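You operate a simulated robot arm through the tools that you are given. There is no shell and no other tool. Be economical: measure what you need, move in short steps, check, and stop when the job is done.

You are at the controls of a simulated two-armed robot. One attempt, no reset.

TASK
Take the tin of beans from the worktop over the dishwasher and leave it on the end worktop. Take the cap off the juice carton and lay it down on the worktop over the dishwasher. Take the butter and leave it on the end worktop. Open the yellow drawer by the sink, take the purple bowl from the inside of the yellow drawer by the sink and put it on the purple board, then shut the sink. Take the red bowl and put it on the orange plate. Put the small jug with red handle in the sink. Open the wall door by the hood. Do these in any order. Set down upright: tin of beans, small jug with red handle.

Only the result counts: the job must be done as asked and must still hold three seconds after the hand-in. Knocking over, shifting, dropping, spilling or breaking anything else fails it. Lids that push on must go on centred and level and be pressed home; caps that screw on are set level and turned clockwise until they are tight.

THE ROBOT
Two 6-joint arms with two-finger parallel grippers on one trunk, on a base that drives. Base frame: it is fixed to the floor where the robot stands at the start and does not move with it; the origin is under the middle of the robot, x ahead of it, y to its left, z up. Units: m, degrees, N and s.
The left shoulder is at the start at [0.06, 0.187, 1.172], the right one opposite. Places, roughly: butter (7x5x3 cm) [-1.1, 0.4, 0.8]; end worktop [0.6, -2.5, 0.9]; juice carton [0.5, 0.25, 1]; orange plate (19x19x3 cm) [0.5, -2, 0.9]; purple board (13x19x2 cm) [-1.2, 0.2, 0.8]; purple bowl (15x15x7 cm) [0.4, -1.4, 0.5]; red bowl (15x15x7 cm) [0.5, -2.4, 0.9]; sink [0.5, -0.4, 0.7]; small jug with red handle [0.5, -2.75, 1]; tin of beans [0.5, 0, 1]; wall door by the hood [0.6, 0.3, 1.9]; yellow drawer by the sink [0.4, -1.4, 0.5]. Payload 1.57 kg a hand.
The tool frame of a hand sits at the grasp point between the pads (the TCP): z along the fingers, y along the line on which they close. The tips reach 0.03 m beyond it. The gripper opens to 0.11 m. The fingers are 0.024 m wide and 0.012 m thick; the gripper's body (0.048 by 0.112 m) begins 0.078 m behind the TCP.
Orientation is told as [roll, pitch, yaw] about the base's x, y, z axes, in that order, counted from this pose: with the fingers straight down and closing along the base's y, the tool's x points along the base's -x, its y along +y and its z along -z.

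THE INTERFACE
- The arms move only by the tool step_arm. It takes "left_commands", "right_commands" or both (then of equal length, played together; a hand with none holds still); each is a list that holds one entry, the list of rows, each a list of 6 numbers: the shift along the tool's x, y, z in m, then the turn, a rotation vector about the tool's x, y, z in degrees. In form: [[[dx, dy, dz, ax, ay, az], ...]]. A call has 1 to 8 rows; each row shifts and turns the commanded pose from where the row before left it, along the tool's axes as they then stand. "left_hand" and "right_hand" are, for a hand that has rows, the opening, from 0 (shut) to 1 (fully open), set as the call begins (left out, the last holds). A row lasts 0.2 s, in which the tool goes at most 0.05 m and 8.6 degrees; a call with a longer step from one row to the next is refused whole, and so is a gripper value outside its range. A pose out of reach is approached as far as the arm can. The call stops where the force on the tool passes 40 N (or 10 N more than at its start, if that is more) or the arm is blocked; 0.2 s more then pass. The fingers move at their own pace (about 0.153 m/s each) and stop on an object; they squeeze with about 20 N. The grip force told is the motor's: it shows also when the fingers shut on nothing. Time passes only in rows, and 0.2 s behind the last, so rows that do not move let the fingers close. The reply holds the time, the measured pose of the TCP, the force on the tool along the base axes, the opening and the grip force, in the units named above and with some noise, with the torque about the TCP (base axes, N m) and any sound that the robot's microphone picked up.
- Cameras (640 x 400 px; columns grow to the right, rows downward): "scene" is now at [0.0126, 0.0176, 1.7146]; the picture's right is [0.32, -0.95, 0.00], its down [-0.68, -0.23, -0.69] and it looks along [0.66, 0.22, -0.72] (base axes); focal length 254 px, centre (320, 200). "left" rides on the left gripper at [0.07, -0.016, -0.141] in its tool frame; the picture's right is [0.23, 0.97, 0.00], its down [-0.86, 0.20, -0.48] and it looks along [-0.47, 0.11, 0.88] (tool axes); focal length 222 px, centre (320, 200). "right" rides on the right gripper at [0.07, 0.016, -0.141] in its tool frame; the picture's right is [-0.23, 0.97, 0.00], its down [-0.86, -0.20, -0.48] and it looks along [-0.47, -0.11, 0.88] (tool axes); focal length 222 px, centre (320, 200). There is no depth. A picture from a camera that has moved, and an enlarged one, comes with that camera's place and axes in the base frame and with its lens. The place of the scene camera against the robot may be out by one fixed shift of up to 0.012 m in any direction.
- snapshot(camera): a new picture of that camera. The clock stands still meanwhile.
- move_column(by): slides the trunk up (or, below 0, down) by that many m; the arms and the scene camera ride with it, the base frame stays. It gives what a move gives, with no picture.
- roll_base(legs): drives the robot by 1 to 6 legs, each [ahead, left, turn to the left] in m, m and degrees, along the robot's own axes; the way and the turn of a leg run together, so that a leg with both is an arc; at most 1.5 m and 180 degrees a leg. The arms and the cameras ride along, it lands a little off, and it stops where it bumps. It gives what a move gives.
- pan_tilt(pan, tilt): turns the head with the scene camera to pan (to the left, within 86 degrees either way) and tilt (down, from -29 to 69), counted from straight ahead of the robot. It gives what a move gives.
- zoom(camera, box): a new picture of the part [left, top, right, bottom] of that camera's present view, enlarged. The clock stands still meanwhile.
- close_job(): hands the job in; it is judged then, once.

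Work in short steps. Places have to be worked out from the pictures, the camera data and where the tool is seen: move nearer, look again, correct. Check each grasp and each placing, and mend what went wrong. You have 207 turns and 190 pictures in all, those below and enlarged ones among them. Open the grippers and draw the arms clear of the work before you hand the job in, unless the task says otherwise; then end with one line.

The tools are called as a command line: name --argument value ..., lists and objects as JSON in quotes. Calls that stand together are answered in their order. step_arm: Moves the arms, as the interface text tells. Its arguments: {"type":"object","properties":{"left_commands":{"type":"array","items":{"type":"array","items":{"type":"array","items":{"type":"number"}}}},"left_hand":{"type":"number"},"right_commands":{"type":"array","items":{"type":"array","items":{"type":"array","items":{"type":"number"}}}},"right_hand":{"type":"number"}},"required":[]} The other tools are called the same way: move_column (by) slides the trunk up or down; roll_base (legs) drives the base; pan_tilt (pan, tilt) turns the head that bears the scene camera; snapshot (camera) takes a picture; zoom (camera, box) takes an enlarged picture of a part of a camera's view; close_job () hands the job in.

At the start:

```text
time_s: 0.0
left_eef_pos: [0.3629, 0.2888, 1.0005]
left_orientation: [0.0, 0.0, 0.0]
left_wrist_force: [0.0, -0.5, -0.6]
left_wrist_torque: [0.01, 0.0, -0.01]
left_grip_width: 0.1101
left_gripper_force: 0.1
right_eef_pos: [0.3399, -0.0542, 1.0009]
right_orientation: [0.0, 0.1, 0.0]
right_wrist_force: [-0.7, -1.2, -1.1]
right_wrist_torque: [-0.01, 0.0, 0.03]
right_grip_width: 0.11
right_gripper_force: 0.0
trunk travel left (down, up): [-0.8, 0.19]
robot x, y, heading: [0.0011, 0.0009, 0.1]
head pan, tilt: [18.6, 46.1]
```

scene: 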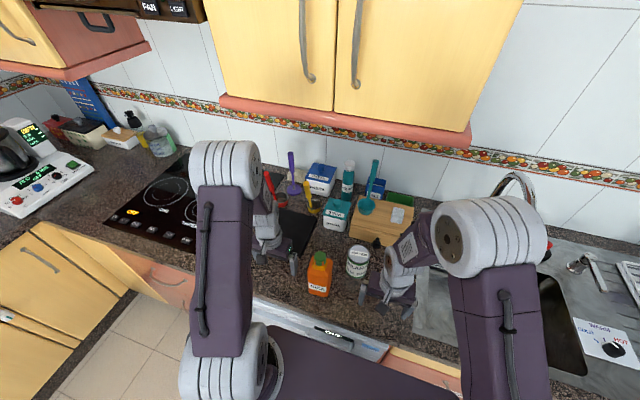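
right: 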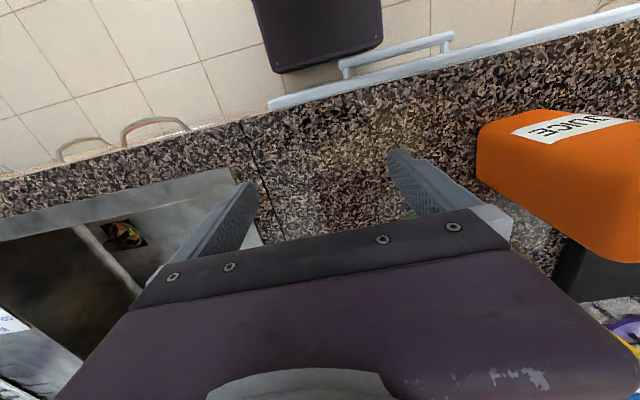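
left: 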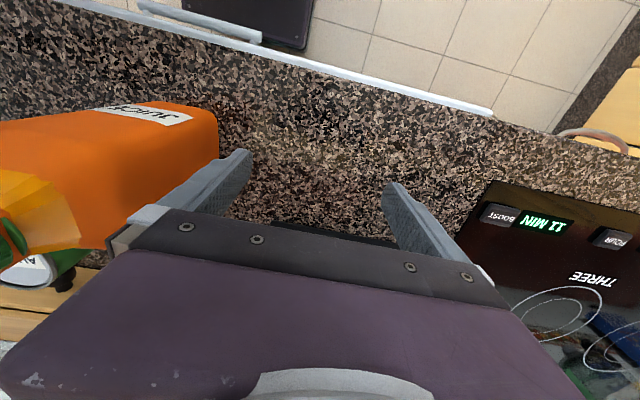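

I start by surveying the scene: the worktop ahead first, then to the sides.

zoom --camera "scene" --box '[220, 130, 460, 330]'

pan_tilt --pan -60 --tilt 30

snapshot --camera "scene"

pan_tilt --pan 20 --tilt 0

snapshot --camera "scene"

```text
2.00 times, centred on (340, 230) of scene
camera zoom: at [0.0126, 0.0176, 1.7146], right [0.32, -0.95, 0.0], down [-0.68, -0.23, -0.69], along [0.66, 0.22, -0.72], focal length 507 px, centre (280, 140)
```

zoom: 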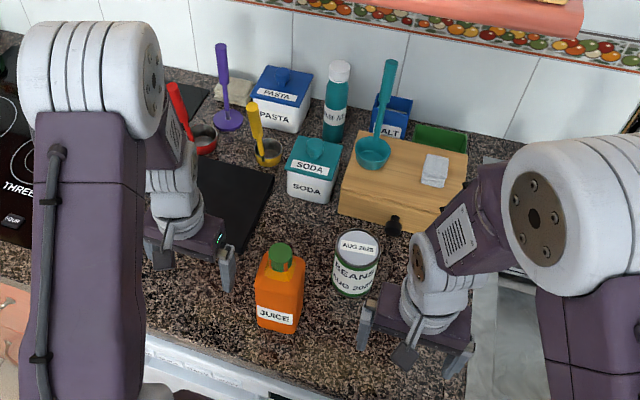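

```text
time_s: 1.5
left_eef_pos: [0.3635, 0.2882, 0.9998]
left_orientation: [0.0, -0.1, 0.1]
left_wrist_force: [0.9, -0.8, 0.9]
left_wrist_torque: [0.02, 0.0, -0.03]
left_grip_width: 0.1101
left_gripper_force: 0.1
right_eef_pos: [0.3391, -0.054, 0.9998]
right_orientation: [0.0, 0.0, 0.0]
right_wrist_force: [0.3, -0.7, -0.4]
right_wrist_torque: [0.03, 0.01, 0.0]
right_grip_width: 0.11
right_gripper_force: 0.0
trunk travel left (down, up): [-0.8, 0.19]
robot x, y, heading: [-0.0018, -0.0015, 0.1]
head pan, tilt: [-60.0, 30.0]
```

```text
185 pictures are left
camera scene: at [-0.0184, -0.0862, 1.7388], right [-0.87, -0.5, 0.0], down [-0.25, 0.43, -0.87], along [0.43, -0.75, -0.5], focal length 254 px, centre (320, 200)
```

scene: 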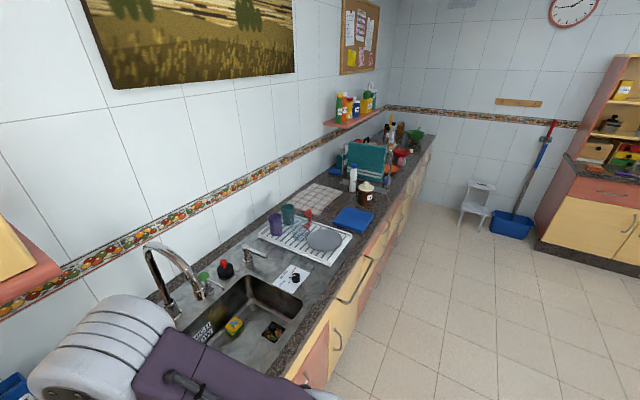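

```text
time_s: 3.0
left_eef_pos: [0.3628, 0.2884, 0.9993]
left_orientation: [0.0, 0.0, -0.1]
left_wrist_force: [0.1, -0.4, -0.4]
left_wrist_torque: [-0.02, 0.02, 0.0]
left_grip_width: 0.1102
left_gripper_force: 0.0
right_eef_pos: [0.3393, -0.0528, 0.9996]
right_orientation: [-0.1, 0.0, 0.0]
right_wrist_force: [0.4, -0.2, -0.8]
right_wrist_torque: [-0.05, 0.02, 0.01]
right_grip_width: 0.11
right_gripper_force: 0.1
trunk travel left (down, up): [-0.8, 0.19]
robot x, y, heading: [-0.0009, -0.0022, -0.1]
head pan, tilt: [20.0, 0.0]
```

```text
184 pictures are left
camera scene: at [0.021, 0.0228, 1.7871], right [0.34, -0.94, 0.0], down [0.0, 0.0, -1.0], along [0.94, 0.34, 0.0], focal length 254 px, centre (320, 200)
```

scene: 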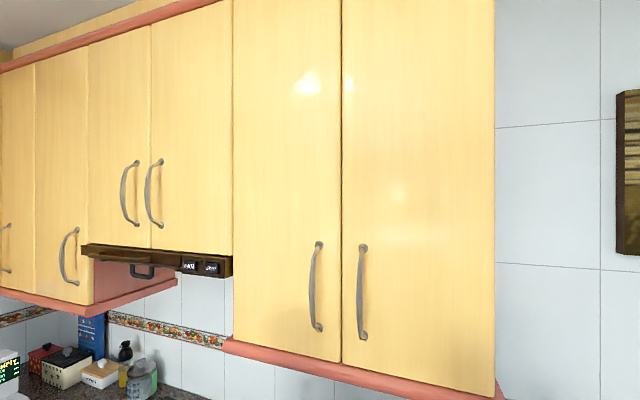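

The juice, tin and wall door (left door of the pair right of the hood) are visible. I raise the trunk so the hands clear the objects, then look with all cameras.

move_column --by 0.15

pan_tilt --pan 10 --tilt 60

snapshot --camera "scene"

snapshot --camera "right"

snapshot --camera "left"

```text
time_s: 4.8
left_eef_pos: [0.3618, 0.2889, 1.1499]
left_orientation: [0.0, -0.1, 0.0]
left_wrist_force: [0.5, 0.6, -0.3]
left_wrist_torque: [0.01, 0.03, 0.0]
left_grip_width: 0.1099
left_gripper_force: 0.0
right_eef_pos: [0.3394, -0.0539, 1.1503]
right_orientation: [0.0, 0.0, 0.1]
right_wrist_force: [-0.1, 0.6, 0.3]
right_wrist_torque: [0.01, 0.0, 0.02]
right_grip_width: 0.1099
right_gripper_force: 0.1
trunk travel left (down, up): [-0.95, 0.04]
robot x, y, heading: [0.0012, -0.0008, -0.0]
head pan, tilt: [20.0, 0.0]
```

```text
time_s: 6.1
left_eef_pos: [0.363, 0.2882, 1.1493]
left_orientation: [-0.1, 0.0, 0.1]
left_wrist_force: [0.3, -0.4, 0.1]
left_wrist_torque: [-0.02, -0.01, 0.01]
left_grip_width: 0.11
left_gripper_force: 0.0
right_eef_pos: [0.3397, -0.0536, 1.1491]
right_orientation: [0.0, 0.0, 0.0]
right_wrist_force: [0.2, 1.1, 0.2]
right_wrist_torque: [0.0, -0.01, -0.03]
right_grip_width: 0.1099
right_gripper_force: 0.0
trunk travel left (down, up): [-0.95, 0.04]
robot x, y, heading: [-0.0003, 0.0009, 0.2]
head pan, tilt: [10.0, 60.0]
```

```text
183 pictures are left
camera scene: at [0.0021, 0.0037, 1.8468], right [0.17, -0.98, 0.0], down [-0.85, -0.15, -0.5], along [0.49, 0.09, -0.87], focal length 254 px, centre (320, 200)
```

scene: 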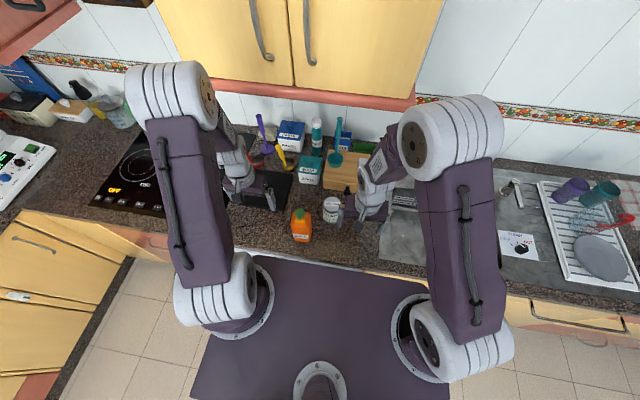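

```text
182 pictures are left
camera right: at [0.2692, -0.0365, 1.2912], right [0.23, 0.97, 0.0], down [0.86, -0.2, 0.48], along [0.47, -0.11, -0.88], focal length 222 px, centre (320, 200)
```

right: 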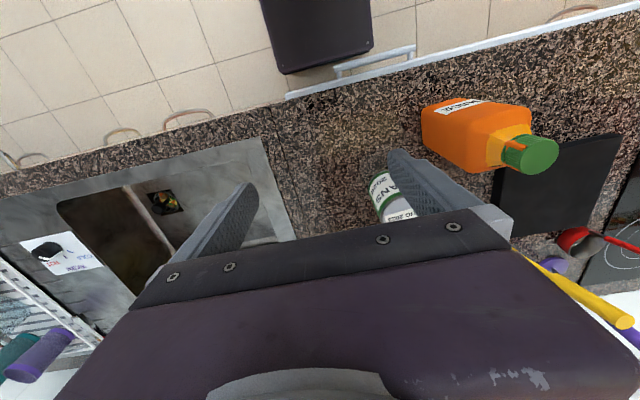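

```text
181 pictures are left
camera left: at [0.2923, 0.2723, 1.2911], right [-0.23, 0.97, 0.0], down [0.86, 0.2, 0.48], along [0.47, 0.11, -0.88], focal length 222 px, centre (320, 200)
```

left: 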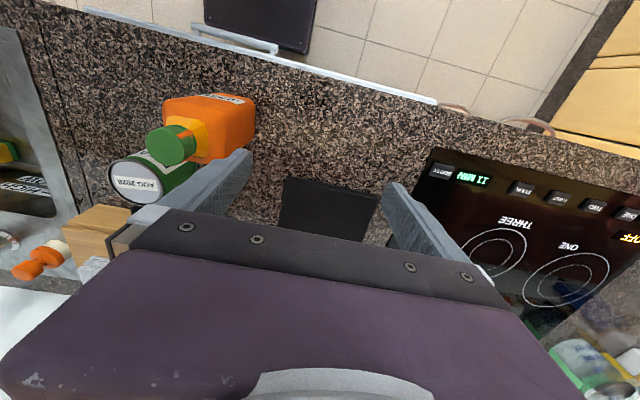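

Triangulating from both hand views: cap top at about (0.379, 0.150, 1.086), tin top about (0.48, 0.05, 1.01). I zoom on the cap to see its height and shape.

zoom --camera "right" --box '[400, 80, 580, 192]'

zoom --camera "left" --box '[90, 80, 270, 210]'

```text
3.56 times, centred on (490, 136) of right
camera zoom: at [0.2692, -0.0365, 1.2912], right [0.23, 0.97, 0.0], down [0.86, -0.2, 0.48], along [0.47, -0.11, -0.88], focal length 790 px, centre (-284, 428)
```

zoom: 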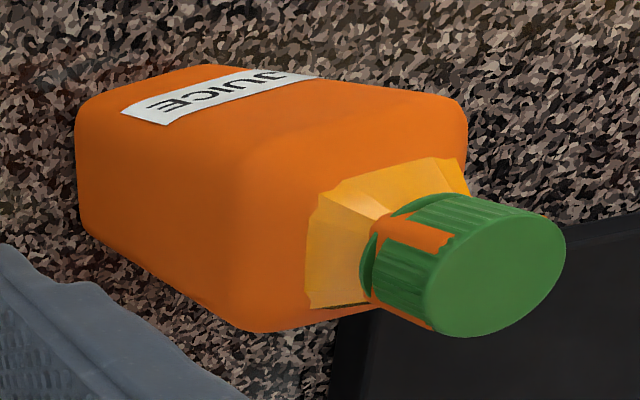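

```text
3.08 times, centred on (180, 145) of left
camera zoom: at [0.2923, 0.2723, 1.2911], right [-0.23, 0.97, 0.0], down [0.86, 0.2, 0.48], along [0.47, 0.11, -0.88], focal length 684 px, centre (751, 369)
```

zoom: 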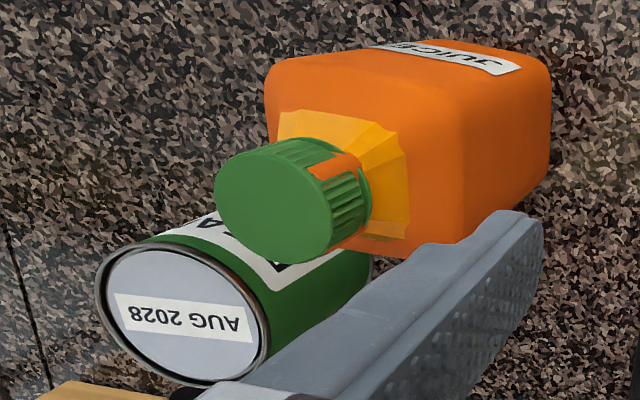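

The cap is a ribbed screw cap. I'll steady the carton with the right hand from the front while the left unscrews, so I back the base away a bit for room.

roll_base --legs '[[-0.15, 0.1, 0]]'

step_arm --right_commands '[[[0, 0, 0, 0, -8.5, 0], [0, 0, 0, 0, -8.5, 0], [0, 0, 0, 0, -8.5, 0], [0, 0, 0, 0, -8.5, 0], [0, 0, 0, 0, -8.5, 0], [0, 0, 0, 0, -8.5, 0], [0, 0, 0, 0, -8.5, 0], [0, 0, 0, 0, -8.5, 0]]]'

step_arm --right_commands '[[[0, 0, 0, 0, -8.5, 0], [0, 0, 0, 0, -8.5, 0], [0, 0, 0, 0, -5, 0]]]'

snapshot --camera "scene"

```text
time_s: 7.6
left_eef_pos: [0.2187, 0.3873, 1.1497]
left_orientation: [0.1, 0.1, 0.0]
left_wrist_force: [0.1, -0.5, -0.2]
left_wrist_torque: [0.02, 0.05, 0.02]
left_grip_width: 0.1099
left_gripper_force: 0.0
right_eef_pos: [0.1954, 0.0459, 1.1491]
right_orientation: [0.1, 0.2, -0.2]
right_wrist_force: [0.2, 0.8, -0.4]
right_wrist_torque: [0.0, 0.0, -0.03]
right_grip_width: 0.1102
right_gripper_force: 0.2
trunk travel left (down, up): [-0.95, 0.04]
robot x, y, heading: [-0.1455, 0.1013, -0.1]
head pan, tilt: [10.0, 60.0]
```

```text
time_s: 9.4
left_eef_pos: [0.2134, 0.3884, 1.1502]
left_orientation: [-0.1, 0.0, 0.0]
left_wrist_force: [-1.0, -0.3, -0.3]
left_wrist_torque: [-0.03, 0.0, -0.03]
left_grip_width: 0.11
left_gripper_force: 0.1
right_eef_pos: [0.2417, 0.0794, 1.2755]
right_orientation: [-11.9, -60.1, 8.9]
right_wrist_force: [0.2, 0.7, 0.0]
right_wrist_torque: [0.01, -0.01, 0.0]
right_grip_width: 0.11
right_gripper_force: 0.0
right hand out of reach, approached as far as the arm can: row 2, 3, 5, 6, 7, 8
trunk travel left (down, up): [-0.95, 0.04]
robot x, y, heading: [-0.1508, 0.1005, 0.1]
head pan, tilt: [10.0, 60.0]
```

```text
time_s: 10.2
left_eef_pos: [0.2164, 0.3893, 1.1502]
left_orientation: [0.1, -0.1, -0.1]
left_wrist_force: [-0.2, 0.4, 0.5]
left_wrist_torque: [-0.02, -0.02, -0.02]
left_grip_width: 0.1099
left_gripper_force: 0.1
right_eef_pos: [0.253, 0.0992, 1.367]
right_orientation: [-38.0, -80.8, 36.3]
right_wrist_force: [-0.2, 0.1, -0.5]
right_wrist_torque: [0.03, 0.01, 0.0]
right_grip_width: 0.1099
right_gripper_force: 0.0
right hand out of reach, approached as far as the arm can: row 1, 2, 3
trunk travel left (down, up): [-0.95, 0.04]
robot x, y, heading: [-0.1443, 0.102, -0.3]
head pan, tilt: [10.0, 60.0]
```

```text
178 pictures are left
camera scene: at [-0.1456, 0.1038, 1.8467], right [0.17, -0.99, 0.0], down [-0.85, -0.15, -0.5], along [0.49, 0.09, -0.87], focal length 254 px, centre (320, 200)
```

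scene: 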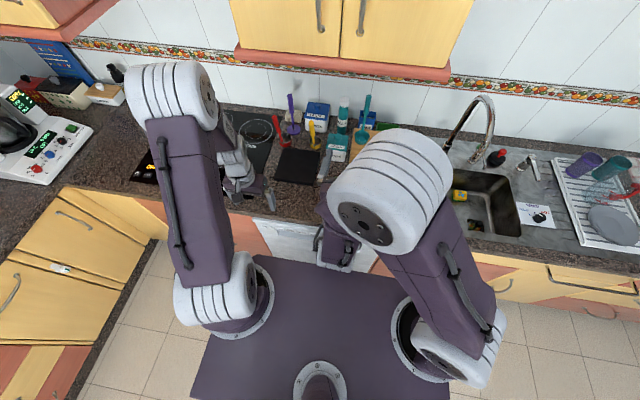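

The horizontal hand is too near the body to reach. I shift the commanded pose rightwards and forward to see where it becomes reachable.

step_arm --right_commands '[[[0, -0.05, 0, 0, 0, 0], [0, -0.05, 0, 0, 0, 0], [0, 0, 0.05, 0, 0, 0], [0, 0, 0.05, 0, 0, 0], [0, 0, 0.05, 0, 0, 0], [0, 0, 0.03, 0, 0, 0]]]'

```text
time_s: 11.6
left_eef_pos: [0.2157, 0.388, 1.15]
left_orientation: [0.0, 0.1, -0.1]
left_wrist_force: [0.3, -0.4, 0.7]
left_wrist_torque: [-0.04, 0.0, -0.03]
left_grip_width: 0.11
left_gripper_force: 0.0
right_eef_pos: [0.4777, 0.0615, 1.347]
right_orientation: [-37.1, -80.9, 35.6]
right_wrist_force: [-0.3, 0.6, 0.3]
right_wrist_torque: [-0.03, -0.01, 0.01]
right_grip_width: 0.11
right_gripper_force: 0.0
right hand out of reach, approached as far as the arm can: row 1, 2
trunk travel left (down, up): [-0.95, 0.04]
robot x, y, heading: [-0.1458, 0.1014, 0.0]
head pan, tilt: [10.0, 60.0]
```

The commanded pose resets to what was reached. Now the hand is horizontal at (0.48, 0.06, 1.35); I level it and bring it above the carton, fingers flanking it, to come down over it.

step_arm --right_commands '[[[0, 0, 0, 0, -6.5, 5], [0, 0, -0.05, 0, 0, 0], [0, 0.045, -0.05, 0, 0, 0], [0.04, 0.02, 0, 0, 0, 0], [0.045, 0.02, 0, 0, 0, 0]]]'

snapshot --camera "right"

```text
refused: row 3 steps farther than a row can; nothing moved
```

```text
177 pictures are left
camera right: at [0.3277, 0.0768, 1.295], right [0.05, 0.99, 0.13], down [-0.37, -0.1, 0.92], along [0.93, -0.1, 0.36], focal length 222 px, centre (320, 200)
```

right: 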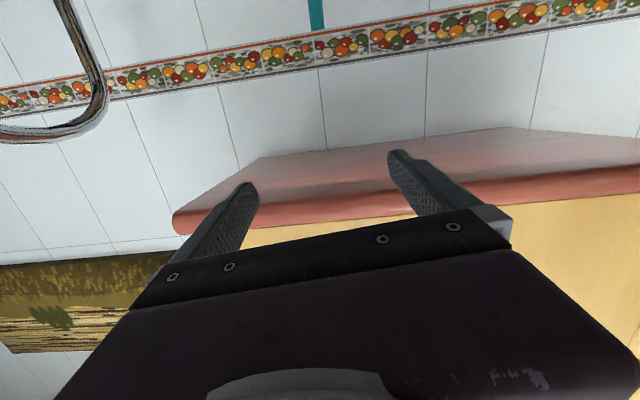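

Row 3 was too long; I split it. Same intent.

step_arm --right_commands '[[[0, 0, 0, 0, -6.5, 5], [0, 0, -0.05, 0, 0, 0], [0, 0, -0.05, 0, 0, 0], [0, 0.045, 0, 0, 0, 0], [0.02, 0.04, 0, 0, 0, 0], [0.04, 0, 0, 0, 0, 0], [0.045, 0, 0, 0, 0, 0]]]'

snapshot --camera "right"

```text
time_s: 13.2
left_eef_pos: [0.216, 0.3882, 1.1491]
left_orientation: [0.0, 0.0, -0.1]
left_wrist_force: [0.4, -0.8, 0.9]
left_wrist_torque: [-0.01, 0.01, 0.03]
left_grip_width: 0.11
left_gripper_force: 0.0
right_eef_pos: [0.3919, 0.1648, 1.2602]
right_orientation: [-35.6, -89.1, 33.9]
right_wrist_force: [0.9, -0.3, -0.2]
right_wrist_torque: [-0.01, -0.02, -0.02]
right_grip_width: 0.1101
right_gripper_force: 0.0
right hand out of reach, approached as far as the arm can: row 2, 3
trunk travel left (down, up): [-0.95, 0.04]
robot x, y, heading: [-0.1482, 0.1009, -0.3]
head pan, tilt: [10.0, 60.0]
```

```text
176 pictures are left
camera right: at [0.2505, 0.1848, 1.1914], right [0.03, 0.98, 0.22], down [-0.47, -0.18, 0.86], along [0.88, -0.13, 0.46], focal length 222 px, centre (320, 200)
```

right: 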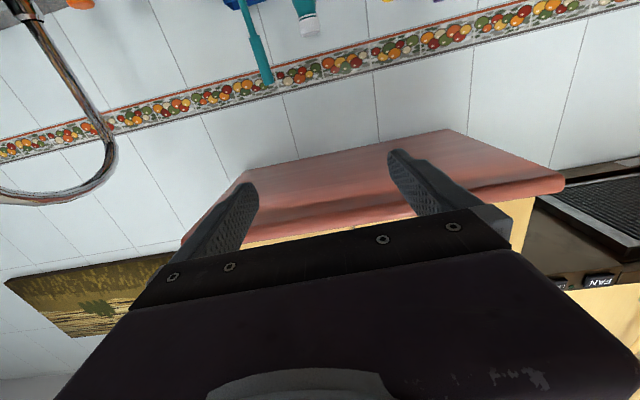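

Tool axes computed from the camera data show the hand is level, pointing +x, closing along y. I lower it over the carton (TCP to about z 1.0), checking for force.

step_arm --right_commands '[[[0.0, -0.015, -0.01, 0, 0, 0], [0.05, 0, 0, 0, 0, 0], [0.05, 0, 0, 0, 0, 0], [0.02, 0, 0, 0, 0, 0]]]'

snapshot --camera "scene"

snapshot --camera "right"

```text
time_s: 14.2
left_eef_pos: [0.2142, 0.388, 1.1504]
left_orientation: [0.0, 0.0, -0.1]
left_wrist_force: [-0.4, -0.1, -1.3]
left_wrist_torque: [0.03, 0.02, 0.02]
left_grip_width: 0.11
left_gripper_force: 0.2
right_eef_pos: [0.3941, 0.1701, 1.1443]
right_orientation: [-50.3, -89.0, 48.6]
right_wrist_force: [0.1, 0.1, 0.5]
right_wrist_torque: [0.02, 0.03, 0.04]
right_grip_width: 0.1102
right_gripper_force: 0.1
right hand out of reach, approached as far as the arm can: row 1, 2
trunk travel left (down, up): [-0.95, 0.04]
robot x, y, heading: [-0.1486, 0.098, -0.3]
head pan, tilt: [10.0, 60.0]
```

```text
175 pictures are left
camera scene: at [-0.147, 0.1035, 1.8468], right [0.17, -0.99, 0.0], down [-0.85, -0.15, -0.5], along [0.49, 0.09, -0.87], focal length 254 px, centre (320, 200)
```

scene: 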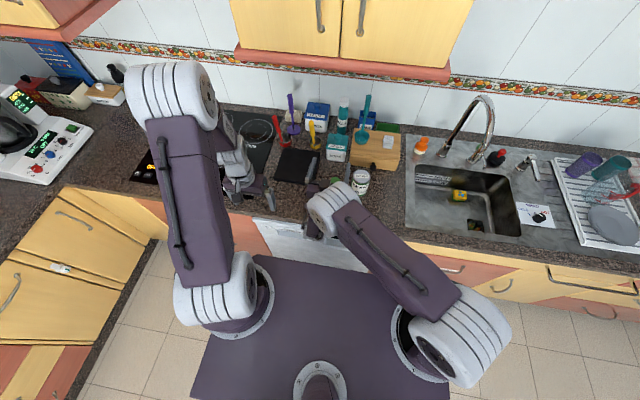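

```text
174 pictures are left
camera right: at [0.2523, 0.1893, 1.0755], right [0.03, 0.98, 0.21], down [-0.47, -0.17, 0.86], along [0.88, -0.13, 0.46], focal length 222 px, centre (320, 200)
```

right: 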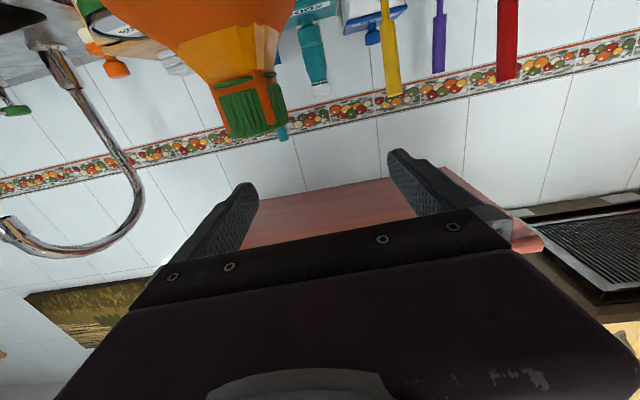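

The cap is seen at y≈0.147, the hand at 0.170. I shift y by −0.022 and check before lowering.

step_arm --right_commands '[[[0.02, 0, 0, 0, 0, 0], [0, -0.022, 0, 0, 0, 0]]]'

```text
time_s: 14.8
left_eef_pos: [0.2152, 0.3873, 1.1495]
left_orientation: [0.0, 0.0, -0.2]
left_wrist_force: [-0.4, 0.1, -0.5]
left_wrist_torque: [0.06, -0.01, 0.01]
left_grip_width: 0.1099
left_gripper_force: 0.2
right_eef_pos: [0.4044, 0.1589, 1.1215]
right_orientation: [-43.9, -89.1, 41.9]
right_wrist_force: [-0.2, 0.7, -0.5]
right_wrist_torque: [0.0, 0.01, 0.0]
right_grip_width: 0.1102
right_gripper_force: 0.0
right hand out of reach, approached as far as the arm can: row 2
trunk travel left (down, up): [-0.95, 0.04]
robot x, y, heading: [-0.1453, 0.0995, 0.0]
head pan, tilt: [10.0, 60.0]
```

It's at its inner reach limit, so I back the base by 8 cm and re-extend the arm.

roll_base --legs '[[-0.08, -0.01, 0]]'

step_arm --right_commands '[[[0, 0, 0.05, 0, 0, 0], [0, 0, 0.005, 0, 0, 0], [0.04, 0, 0, 0, 0, 0]]]'

snapshot --camera "right"

```text
time_s: 15.8
left_eef_pos: [0.143, 0.3797, 1.147]
left_orientation: [0.0, 0.5, -0.1]
left_wrist_force: [0.5, -0.1, -0.4]
left_wrist_torque: [-0.02, 0.02, 0.01]
left_grip_width: 0.1097
left_gripper_force: 0.0
right_eef_pos: [0.3328, 0.1505, 1.1185]
right_orientation: [-36.1, -88.7, 34.4]
right_wrist_force: [1.0, 0.1, -1.0]
right_wrist_torque: [-0.04, -0.02, 0.01]
right_grip_width: 0.1099
right_gripper_force: 0.0
trunk travel left (down, up): [-0.95, 0.04]
robot x, y, heading: [-0.2288, 0.0914, -0.1]
head pan, tilt: [10.0, 60.0]
```

```text
time_s: 16.6
left_eef_pos: [0.135, 0.3795, 1.1508]
left_orientation: [0.0, -0.1, 0.0]
left_wrist_force: [-0.4, -0.8, 0.7]
left_wrist_torque: [-0.01, -0.02, 0.01]
left_grip_width: 0.1097
left_gripper_force: 0.0
right_eef_pos: [0.3781, 0.1494, 1.0839]
right_orientation: [-52.3, -89.1, 50.5]
right_wrist_force: [-0.8, -0.1, 1.3]
right_wrist_torque: [0.01, 0.0, -0.05]
right_grip_width: 0.11
right_gripper_force: 0.0
trunk travel left (down, up): [-0.95, 0.04]
robot x, y, heading: [-0.2252, 0.0908, -0.1]
head pan, tilt: [10.0, 60.0]
```

```text
173 pictures are left
camera right: at [0.2361, 0.1693, 1.0151], right [0.03, 0.98, 0.22], down [-0.48, -0.17, 0.86], along [0.88, -0.13, 0.46], focal length 222 px, centre (320, 200)
```

right: 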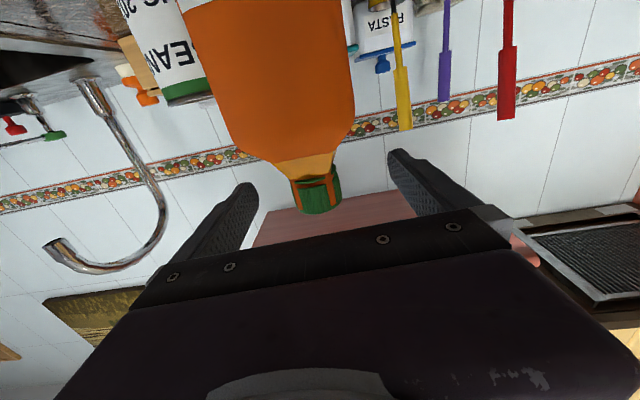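

The fingers straddle the cap properly. I lower to z≈0.99 beside the carton's body and close gently.

step_arm --right_commands '[[[0.04, 0, 0, 0, 0, 0], [0.045, 0, 0, 0, 0, 0]]]'

snapshot --camera "right"

snapshot --camera "scene"

```text
time_s: 17.2
left_eef_pos: [0.1351, 0.3771, 1.1505]
left_orientation: [-0.1, -0.1, -0.1]
left_wrist_force: [-0.4, 0.8, 0.1]
left_wrist_torque: [-0.01, 0.01, -0.03]
left_grip_width: 0.1099
left_gripper_force: 0.0
right_eef_pos: [0.3599, 0.1436, 1.0318]
right_orientation: [-47.3, -89.0, 45.4]
right_wrist_force: [-0.2, -0.4, 0.4]
right_wrist_torque: [0.01, 0.0, -0.01]
right_grip_width: 0.1101
right_gripper_force: 0.0
right hand out of reach, approached as far as the arm can: row 1, 2
trunk travel left (down, up): [-0.95, 0.04]
robot x, y, heading: [-0.229, 0.0933, -0.1]
head pan, tilt: [10.0, 60.0]
```

```text
172 pictures are left
camera right: at [0.2177, 0.1637, 0.964], right [0.03, 0.98, 0.21], down [-0.47, -0.17, 0.86], along [0.88, -0.13, 0.46], focal length 222 px, centre (320, 200)
```

right: 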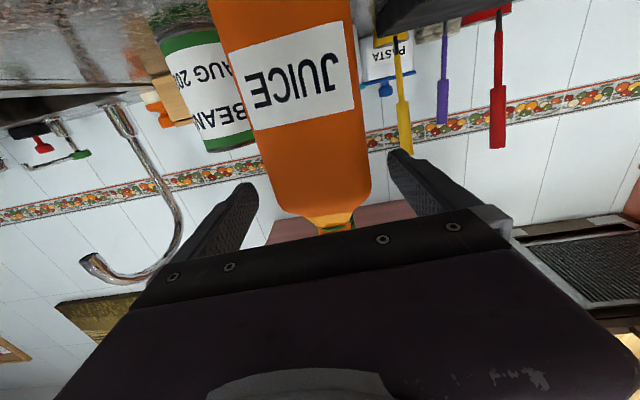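

```text
171 pictures are left
camera scene: at [-0.2267, 0.0939, 1.8468], right [0.17, -0.99, 0.0], down [-0.85, -0.15, -0.5], along [0.49, 0.09, -0.87], focal length 254 px, centre (320, 200)
```

scene: 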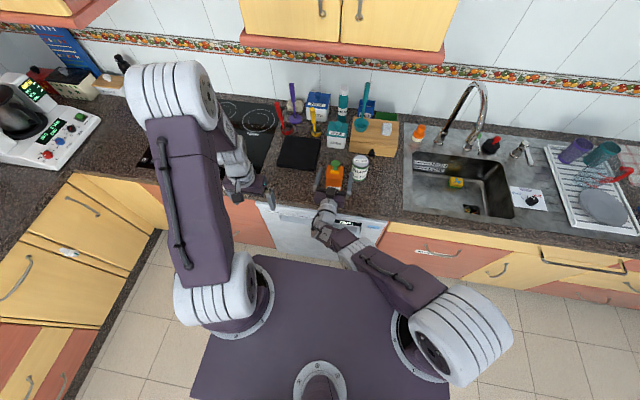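

I reach the right height by lowering the trunk 4.5 cm instead.

move_column --by -0.045

step_arm --right_commands '[[[0, 0.004, 0.015, 0, 0, 0]]]'

snapshot --camera "right"

zoom --camera "scene" --box '[270, 110, 430, 230]'

```text
time_s: 18.1
left_eef_pos: [0.1366, 0.3781, 1.105]
left_orientation: [-0.1, 0.1, 0.0]
left_wrist_force: [-0.6, 0.5, 0.1]
left_wrist_torque: [0.01, -0.01, 0.02]
left_grip_width: 0.1099
left_gripper_force: 0.0
right_eef_pos: [0.3614, 0.1426, 0.986]
right_orientation: [-44.9, -89.0, 43.0]
right_wrist_force: [-0.3, -0.2, -0.6]
right_wrist_torque: [0.02, -0.03, 0.01]
right_grip_width: 0.11
right_gripper_force: 0.2
trunk travel left (down, up): [-0.905, 0.085]
robot x, y, heading: [-0.2278, 0.0937, -0.0]
head pan, tilt: [10.0, 60.0]
```

```text
time_s: 18.5
left_eef_pos: [0.1371, 0.3794, 1.1039]
left_orientation: [0.0, 0.0, -0.2]
left_wrist_force: [0.5, 0.8, -0.7]
left_wrist_torque: [0.0, -0.01, -0.02]
left_grip_width: 0.1097
left_gripper_force: 0.0
right_eef_pos: [0.3688, 0.1472, 0.9936]
right_orientation: [-43.0, -89.1, 41.2]
right_wrist_force: [0.2, 0.1, -0.7]
right_wrist_torque: [0.02, -0.03, -0.02]
right_grip_width: 0.1099
right_gripper_force: 0.1
right hand out of reach, approached as far as the arm can: row 1
trunk travel left (down, up): [-0.905, 0.085]
robot x, y, heading: [-0.2266, 0.0897, -0.2]
head pan, tilt: [10.0, 60.0]
```

```text
170 pictures are left
camera right: at [0.2269, 0.1662, 0.9254], right [0.03, 0.98, 0.22], down [-0.47, -0.18, 0.86], along [0.88, -0.13, 0.46], focal length 222 px, centre (320, 200)
```

right: 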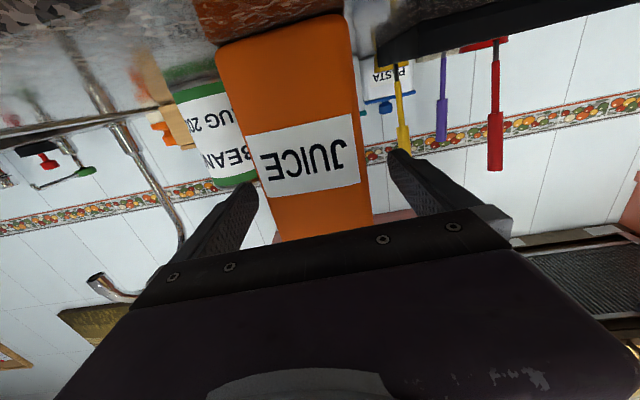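

```text
3.33 times, centred on (350, 170) of scene
camera zoom: at [-0.2242, 0.0948, 1.8017], right [0.17, -0.99, 0.0], down [-0.85, -0.15, -0.5], along [0.49, 0.09, -0.87], focal length 845 px, centre (220, 300)
```

zoom: 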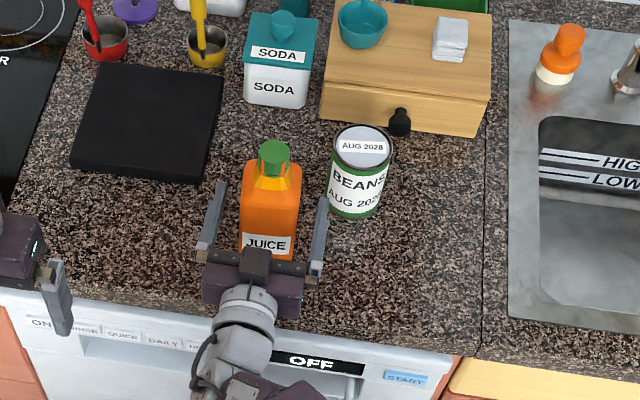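

The carton sits well between the fingers, a little nearer the −y finger. I shift −7 mm and close to clamp it.

step_arm --right_commands '[[[0, -0.007, 0, 0, 0, 0]]]'

step_arm --right_commands '[[[0, 0, 0, 0, 0, 0], [0, 0, 0, 0, 0, 0], [0, 0, 0, 0, 0, 0]]]' --right_hand 0.5

snapshot --camera "right"

```text
time_s: 18.9
left_eef_pos: [0.1368, 0.3803, 1.1056]
left_orientation: [0.0, -0.1, -0.2]
left_wrist_force: [-0.6, 0.1, 0.4]
left_wrist_torque: [0.03, 0.01, 0.01]
left_grip_width: 0.1098
left_gripper_force: 0.1
right_eef_pos: [0.3701, 0.1391, 0.9946]
right_orientation: [-43.7, -88.9, 41.8]
right_wrist_force: [0.5, 0.1, -0.2]
right_wrist_torque: [0.01, 0.03, 0.04]
right_grip_width: 0.1102
right_gripper_force: 0.0
trunk travel left (down, up): [-0.905, 0.085]
robot x, y, heading: [-0.227, 0.0879, -0.3]
head pan, tilt: [10.0, 60.0]
```

```text
time_s: 19.7
left_eef_pos: [0.1363, 0.3784, 1.1047]
left_orientation: [0.1, 0.1, 0.0]
left_wrist_force: [-0.1, -0.9, 0.0]
left_wrist_torque: [0.02, 0.03, 0.04]
left_grip_width: 0.1099
left_gripper_force: 0.1
right_eef_pos: [0.3681, 0.1395, 0.9939]
right_orientation: [-43.8, -89.1, 42.1]
right_wrist_force: [-0.9, 0.8, 0.5]
right_wrist_torque: [0.16, -0.05, 0.0]
right_grip_width: 0.0683
right_gripper_force: 20.4
trunk travel left (down, up): [-0.905, 0.085]
robot x, y, heading: [-0.227, 0.0878, -0.1]
head pan, tilt: [10.0, 60.0]
```

```text
168 pictures are left
camera right: at [0.227, 0.1595, 0.9259], right [0.03, 0.98, 0.22], down [-0.47, -0.17, 0.86], along [0.88, -0.13, 0.46], focal length 222 px, centre (320, 200)
```

right: 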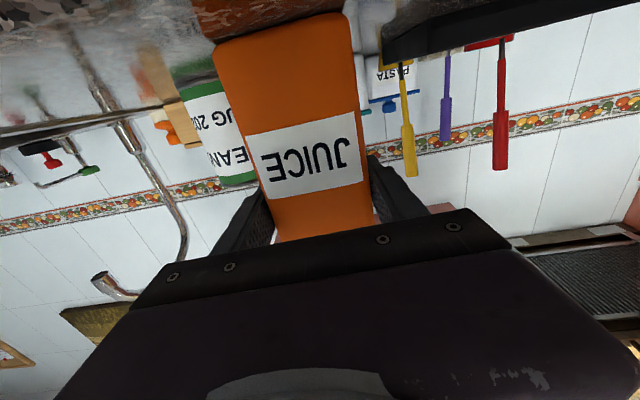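

The carton is clamped (0.068 m wide). Now the left hand goes up and over to above the cap.

step_arm --left_commands '[[[0, 0, -0.05, 0, 0, 0], [0, 0, -0.03, 0, 0, 0], [-0.035, -0.033, 0, 0, 0, 0], [-0.035, -0.033, 0, 0, 0, 0], [-0.035, -0.033, 0, 0, 0, 0], [-0.035, -0.033, 0, 0, 0, 0], [-0.035, -0.033, 0, 0, 0, 0], [-0.035, -0.033, 0, 0, 0, 0]]]' --left_hand 0.7

step_arm --left_commands '[[[-0.033, -0.033, 0, 0, 0, 0], [0, 0, 0.02, 0, 0, 0]]]'

snapshot --camera "left"

```text
time_s: 21.5
left_eef_pos: [0.3449, 0.1782, 1.1822]
left_orientation: [0.2, 0.2, -0.2]
left_wrist_force: [-0.8, -0.7, 0.4]
left_wrist_torque: [0.03, 0.02, 0.03]
left_grip_width: 0.077
left_gripper_force: 0.0
right_eef_pos: [0.3705, 0.1396, 0.9934]
right_orientation: [-41.0, -89.0, 39.3]
right_wrist_force: [1.3, 0.4, 0.1]
right_wrist_torque: [0.27, -0.3, 0.01]
right_grip_width: 0.0682
right_gripper_force: 20.0
trunk travel left (down, up): [-0.905, 0.085]
robot x, y, heading: [-0.2264, 0.0911, -0.0]
head pan, tilt: [10.0, 60.0]
```

```text
time_s: 22.1
left_eef_pos: [0.357, 0.1579, 1.1628]
left_orientation: [0.0, 0.0, -0.1]
left_wrist_force: [0.0, -0.6, -0.1]
left_wrist_torque: [-0.01, -0.02, 0.02]
left_grip_width: 0.0772
left_gripper_force: 0.0
left hand out of reach, approached as far as the arm can: row 1
right_eef_pos: [0.3695, 0.1388, 0.9949]
right_orientation: [-45.7, -88.9, 44.0]
right_wrist_force: [0.1, -1.1, -0.3]
right_wrist_torque: [0.1, -0.15, -0.01]
right_grip_width: 0.068
right_gripper_force: 20.1
trunk travel left (down, up): [-0.905, 0.085]
robot x, y, heading: [-0.226, 0.0897, -0.1]
head pan, tilt: [10.0, 60.0]
```

```text
167 pictures are left
camera left: at [0.287, 0.1418, 1.3042], right [-0.23, 0.97, 0.0], down [0.86, 0.2, 0.48], along [0.47, 0.11, -0.88], focal length 222 px, centre (320, 200)
```

left: 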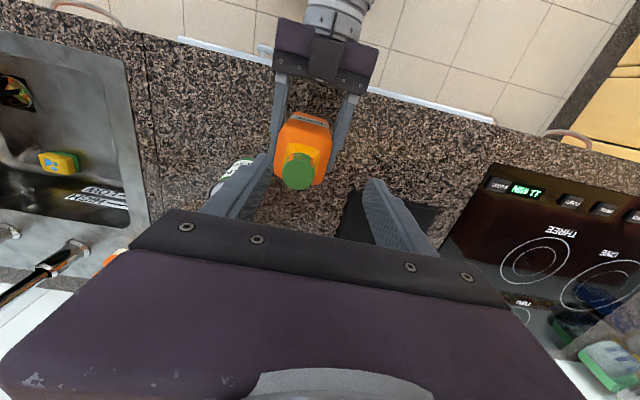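

The cap is now seen at (0.375, 0.139). I lower a bit to gain reach, then move over it.

step_arm --left_commands '[[[0, 0, 0.03, 0, 0, 0], [0, -0.019, 0, 0, 0, 0], [-0.018, 0, 0, 0, 0, 0]]]'

snapshot --camera "left"

```text
time_s: 22.9
left_eef_pos: [0.3563, 0.1387, 1.1328]
left_orientation: [0.0, 0.0, -0.1]
left_wrist_force: [0.3, 0.3, -0.2]
left_wrist_torque: [-0.02, 0.02, -0.01]
left_grip_width: 0.0772
left_gripper_force: 0.1
left hand out of reach, approached as far as the arm can: row 3
right_eef_pos: [0.3698, 0.1395, 0.9937]
right_orientation: [-45.6, -88.9, 43.9]
right_wrist_force: [1.1, -0.3, 0.3]
right_wrist_torque: [0.14, -0.23, 0.0]
right_grip_width: 0.0678
right_gripper_force: 20.1
trunk travel left (down, up): [-0.905, 0.085]
robot x, y, heading: [-0.2212, 0.0897, 0.0]
head pan, tilt: [10.0, 60.0]
```

```text
166 pictures are left
camera left: at [0.2858, 0.1229, 1.2744], right [-0.23, 0.97, 0.0], down [0.86, 0.2, 0.48], along [0.47, 0.11, -0.88], focal length 222 px, centre (320, 200)
```

left: 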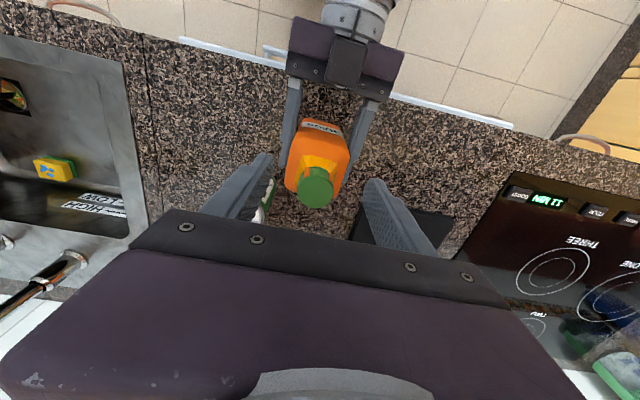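

y is right but x falls 18 mm short. I open the right hand, roll the base 25 mm forward, and reclamp.

step_arm --right_commands '[[[0, 0, 0, 0, 0, 0], [0, 0, 0, 0, 0, 0]]]' --right_hand 1

roll_base --legs '[[0.025, 0, 0]]'

step_arm --right_commands '[[[0, 0, 0, 0, 0, 0], [0, 0, 0, 0, 0, 0], [0, 0, 0, 0, 0, 0]]]' --right_hand 0.5

snapshot --camera "left"

```text
time_s: 23.5
left_eef_pos: [0.3564, 0.1383, 1.133]
left_orientation: [0.0, -0.1, -0.1]
left_wrist_force: [0.2, 0.6, 0.3]
left_wrist_torque: [0.02, 0.01, 0.02]
left_grip_width: 0.0771
left_gripper_force: 0.1
right_eef_pos: [0.3681, 0.1383, 0.9938]
right_orientation: [-44.7, -89.0, 43.0]
right_wrist_force: [0.8, 0.5, 0.2]
right_wrist_torque: [0.02, 0.01, 0.01]
right_grip_width: 0.11
right_gripper_force: 0.0
trunk travel left (down, up): [-0.905, 0.085]
robot x, y, heading: [-0.2264, 0.0894, 0.0]
head pan, tilt: [10.0, 60.0]
```

```text
time_s: 24.3
left_eef_pos: [0.3749, 0.1375, 1.1372]
left_orientation: [0.0, -0.4, -0.1]
left_wrist_force: [0.1, 0.1, 0.4]
left_wrist_torque: [0.01, -0.08, -0.02]
left_grip_width: 0.077
left_gripper_force: 0.1
right_eef_pos: [0.3891, 0.1389, 0.9971]
right_orientation: [-60.7, -89.1, 59.1]
right_wrist_force: [-0.3, -0.7, -0.4]
right_wrist_torque: [-0.01, 0.03, -0.01]
right_grip_width: 0.1099
right_gripper_force: 0.0
trunk travel left (down, up): [-0.905, 0.085]
robot x, y, heading: [-0.1977, 0.0891, -0.2]
head pan, tilt: [10.0, 60.0]
```

```text
time_s: 25.1
left_eef_pos: [0.3791, 0.1382, 1.1341]
left_orientation: [0.1, 0.0, -0.2]
left_wrist_force: [0.2, -0.4, 0.8]
left_wrist_torque: [-0.02, 0.01, 0.01]
left_grip_width: 0.0769
left_gripper_force: 0.0
right_eef_pos: [0.3933, 0.1392, 0.9946]
right_orientation: [-44.3, -89.0, 42.6]
right_wrist_force: [-2.2, 0.5, 1.5]
right_wrist_torque: [0.19, 0.08, 0.12]
right_grip_width: 0.0681
right_gripper_force: 20.3
trunk travel left (down, up): [-0.905, 0.085]
robot x, y, heading: [-0.2007, 0.0921, -0.1]
head pan, tilt: [10.0, 60.0]
```

```text
165 pictures are left
camera left: at [0.3102, 0.1226, 1.2749], right [-0.23, 0.97, 0.0], down [0.86, 0.2, 0.48], along [0.47, 0.11, -0.88], focal length 222 px, centre (320, 200)
```

left: 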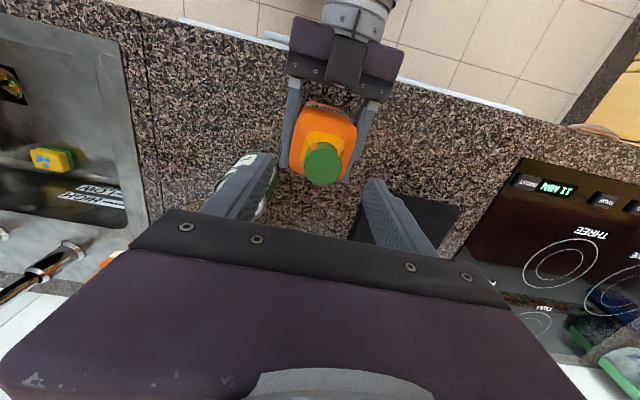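

The left hand is centred within 3 mm over the cap. I pre-turn it clockwise ~68°, then lower onto the cap.

step_arm --left_commands '[[[0.002, 0.0025, 0, 0, 0, 8.5], [0, 0, 0, 0, 0, 8.5], [0, 0, 0, 0, 0, 8.5], [0, 0, 0, 0, 0, 8.5], [0, 0, 0, 0, 0, 8.5], [0, 0, 0, 0, 0, 8.5], [0, 0, 0, 0, 0, 8.5], [0, 0, 0, 0, 0, 8.5]]]' --left_hand 0.6

snapshot --camera "left"

```text
time_s: 26.9
left_eef_pos: [0.378, 0.1413, 1.1321]
left_orientation: [0.2, -0.1, -68.3]
left_wrist_force: [0.3, 0.0, -0.8]
left_wrist_torque: [-0.01, 0.02, -0.03]
left_grip_width: 0.0659
left_gripper_force: 0.2
right_eef_pos: [0.3935, 0.1391, 0.994]
right_orientation: [-44.6, -88.9, 42.9]
right_wrist_force: [-1.7, 0.2, -0.6]
right_wrist_torque: [0.1, 0.0, 0.04]
right_grip_width: 0.0682
right_gripper_force: 20.1
trunk travel left (down, up): [-0.905, 0.085]
robot x, y, heading: [-0.2013, 0.0884, -0.2]
head pan, tilt: [10.0, 60.0]
```

```text
164 pictures are left
camera left: at [0.3373, 0.2003, 1.2745], right [0.82, 0.57, 0.0], down [0.5, -0.72, 0.48], along [0.27, -0.39, -0.88], focal length 222 px, centre (320, 200)
```

left: 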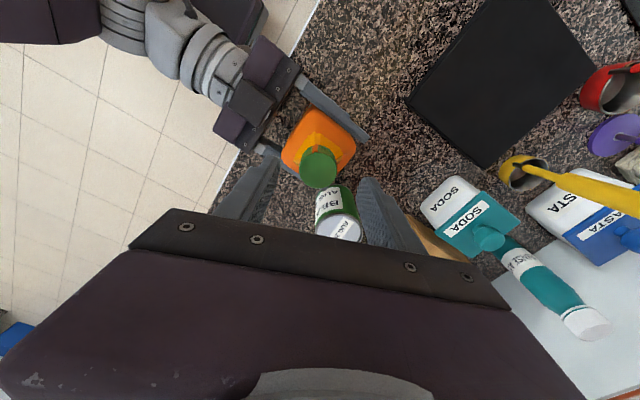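

Still centred (cap 0.376, 0.142). Lower 4.4 cm and close on the cap.

step_arm --left_commands '[[[0, 0, 0.03, 0, 0, 0], [0, 0, 0.014, 0, 0, 0]]]'

step_arm --left_commands '[[[0, 0, 0, 0, 0, 0], [0, 0, 0, 0, 0, 0]]]' --left_hand 0.1

snapshot --camera "left"

```text
time_s: 27.5
left_eef_pos: [0.3801, 0.1391, 1.0874]
left_orientation: [-0.1, 0.0, -68.2]
left_wrist_force: [-0.2, -0.1, -0.7]
left_wrist_torque: [0.05, 0.0, 0.0]
left_grip_width: 0.066
left_gripper_force: 0.1
right_eef_pos: [0.3939, 0.14, 0.9942]
right_orientation: [-44.7, -89.0, 42.9]
right_wrist_force: [-0.3, -0.2, 0.2]
right_wrist_torque: [0.08, -0.05, 0.02]
right_grip_width: 0.0677
right_gripper_force: 20.1
trunk travel left (down, up): [-0.905, 0.085]
robot x, y, heading: [-0.1998, 0.0894, 0.1]
head pan, tilt: [10.0, 60.0]
```

```text
time_s: 28.1
left_eef_pos: [0.3792, 0.1395, 1.0884]
left_orientation: [-0.1, 0.1, -68.1]
left_wrist_force: [-10.6, -1.3, 4.6]
left_wrist_torque: [-0.04, 0.22, 0.02]
left_grip_width: 0.0357
left_gripper_force: 19.8
right_eef_pos: [0.3955, 0.1398, 0.9943]
right_orientation: [-43.3, -89.0, 41.4]
right_wrist_force: [12.8, 3.2, 0.0]
right_wrist_torque: [0.28, 0.44, -0.03]
right_grip_width: 0.068
right_gripper_force: 19.7
trunk travel left (down, up): [-0.905, 0.085]
robot x, y, heading: [-0.2016, 0.087, -0.1]
head pan, tilt: [10.0, 60.0]
```

```text
163 pictures are left
camera left: at [0.3379, 0.1987, 1.2295], right [0.82, 0.57, 0.0], down [0.5, -0.72, 0.48], along [0.27, -0.39, -0.88], focal length 222 px, centre (320, 200)
```

left: 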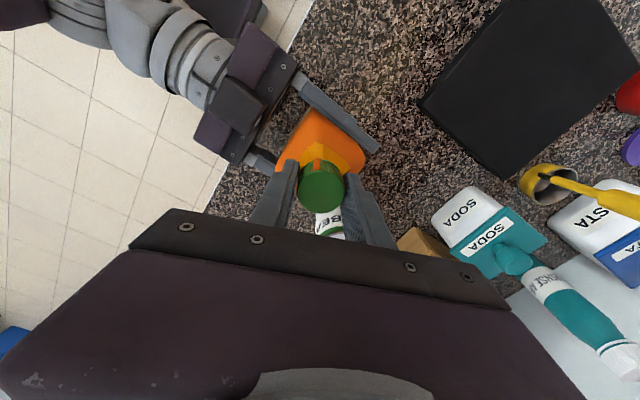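

Cap gripped (36 mm). I unscrew counter-clockwise (about −z of tool), watching forces.

step_arm --left_commands '[[[0, 0, 0, 0, 0, -8.5], [0, 0, 0, 0, 0, -8.5], [0, 0, 0, 0, 0, -8.5], [0, 0, -0.0005, 0, 0, -8.5], [0, 0, 0, 0, 0, -8.5], [0, 0, -0.0005, 0, 0, -8.5], [0, 0, 0, 0, 0, -8.5], [0, 0, -0.0005, 0, 0, -8.5]]]'

step_arm --left_commands '[[[0, 0, 0, 0, 0, -8.5], [0, 0, 0, 0, 0, -8.5], [0, 0, 0, 0, 0, -8.5], [0, 0, -0.0005, 0, 0, -8.5], [0, 0, 0, 0, 0, -8.5], [0, 0, -0.0005, 0, 0, -8.5], [0, 0, 0, 0, 0, -8.5], [0, 0, -0.0005, 0, 0, -8.5]]]'

snapshot --camera "left"

```text
time_s: 29.9
left_eef_pos: [0.3803, 0.143, 1.0909]
left_orientation: [0.0, -0.1, 0.1]
left_wrist_force: [0.9, -9.1, -5.9]
left_wrist_torque: [-0.09, 0.14, 0.02]
left_grip_width: 0.036
left_gripper_force: 19.9
right_eef_pos: [0.3937, 0.1416, 0.9938]
right_orientation: [-48.1, -89.0, 46.5]
right_wrist_force: [0.1, 10.6, 5.1]
right_wrist_torque: [-0.54, -0.34, -0.19]
right_grip_width: 0.068
right_gripper_force: 20.3
trunk travel left (down, up): [-0.905, 0.085]
robot x, y, heading: [-0.2014, 0.09, 0.2]
head pan, tilt: [10.0, 60.0]
```

```text
time_s: 31.7
left_eef_pos: [0.3796, 0.1416, 1.0911]
left_orientation: [0.1, 0.0, 68.0]
left_wrist_force: [-3.7, 0.9, -13.0]
left_wrist_torque: [0.0, 0.11, -0.01]
left_grip_width: 0.0361
left_gripper_force: 20.2
right_eef_pos: [0.3947, 0.1396, 0.9939]
right_orientation: [-43.7, -89.0, 41.7]
right_wrist_force: [3.2, 0.9, 10.7]
right_wrist_torque: [0.05, 0.4, 0.02]
right_grip_width: 0.0681
right_gripper_force: 20.0
trunk travel left (down, up): [-0.905, 0.085]
robot x, y, heading: [-0.2011, 0.0907, -0.0]
head pan, tilt: [10.0, 60.0]
```

```text
162 pictures are left
camera left: at [0.3679, 0.0714, 1.233], right [-0.99, 0.15, 0.0], down [0.14, 0.87, 0.48], along [0.07, 0.47, -0.88], focal length 222 px, centre (320, 200)
```

left: 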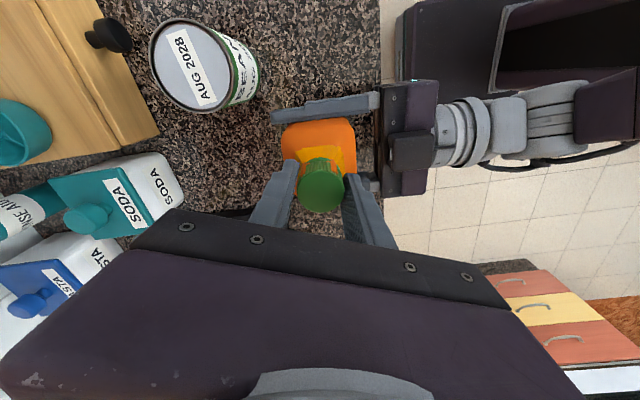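

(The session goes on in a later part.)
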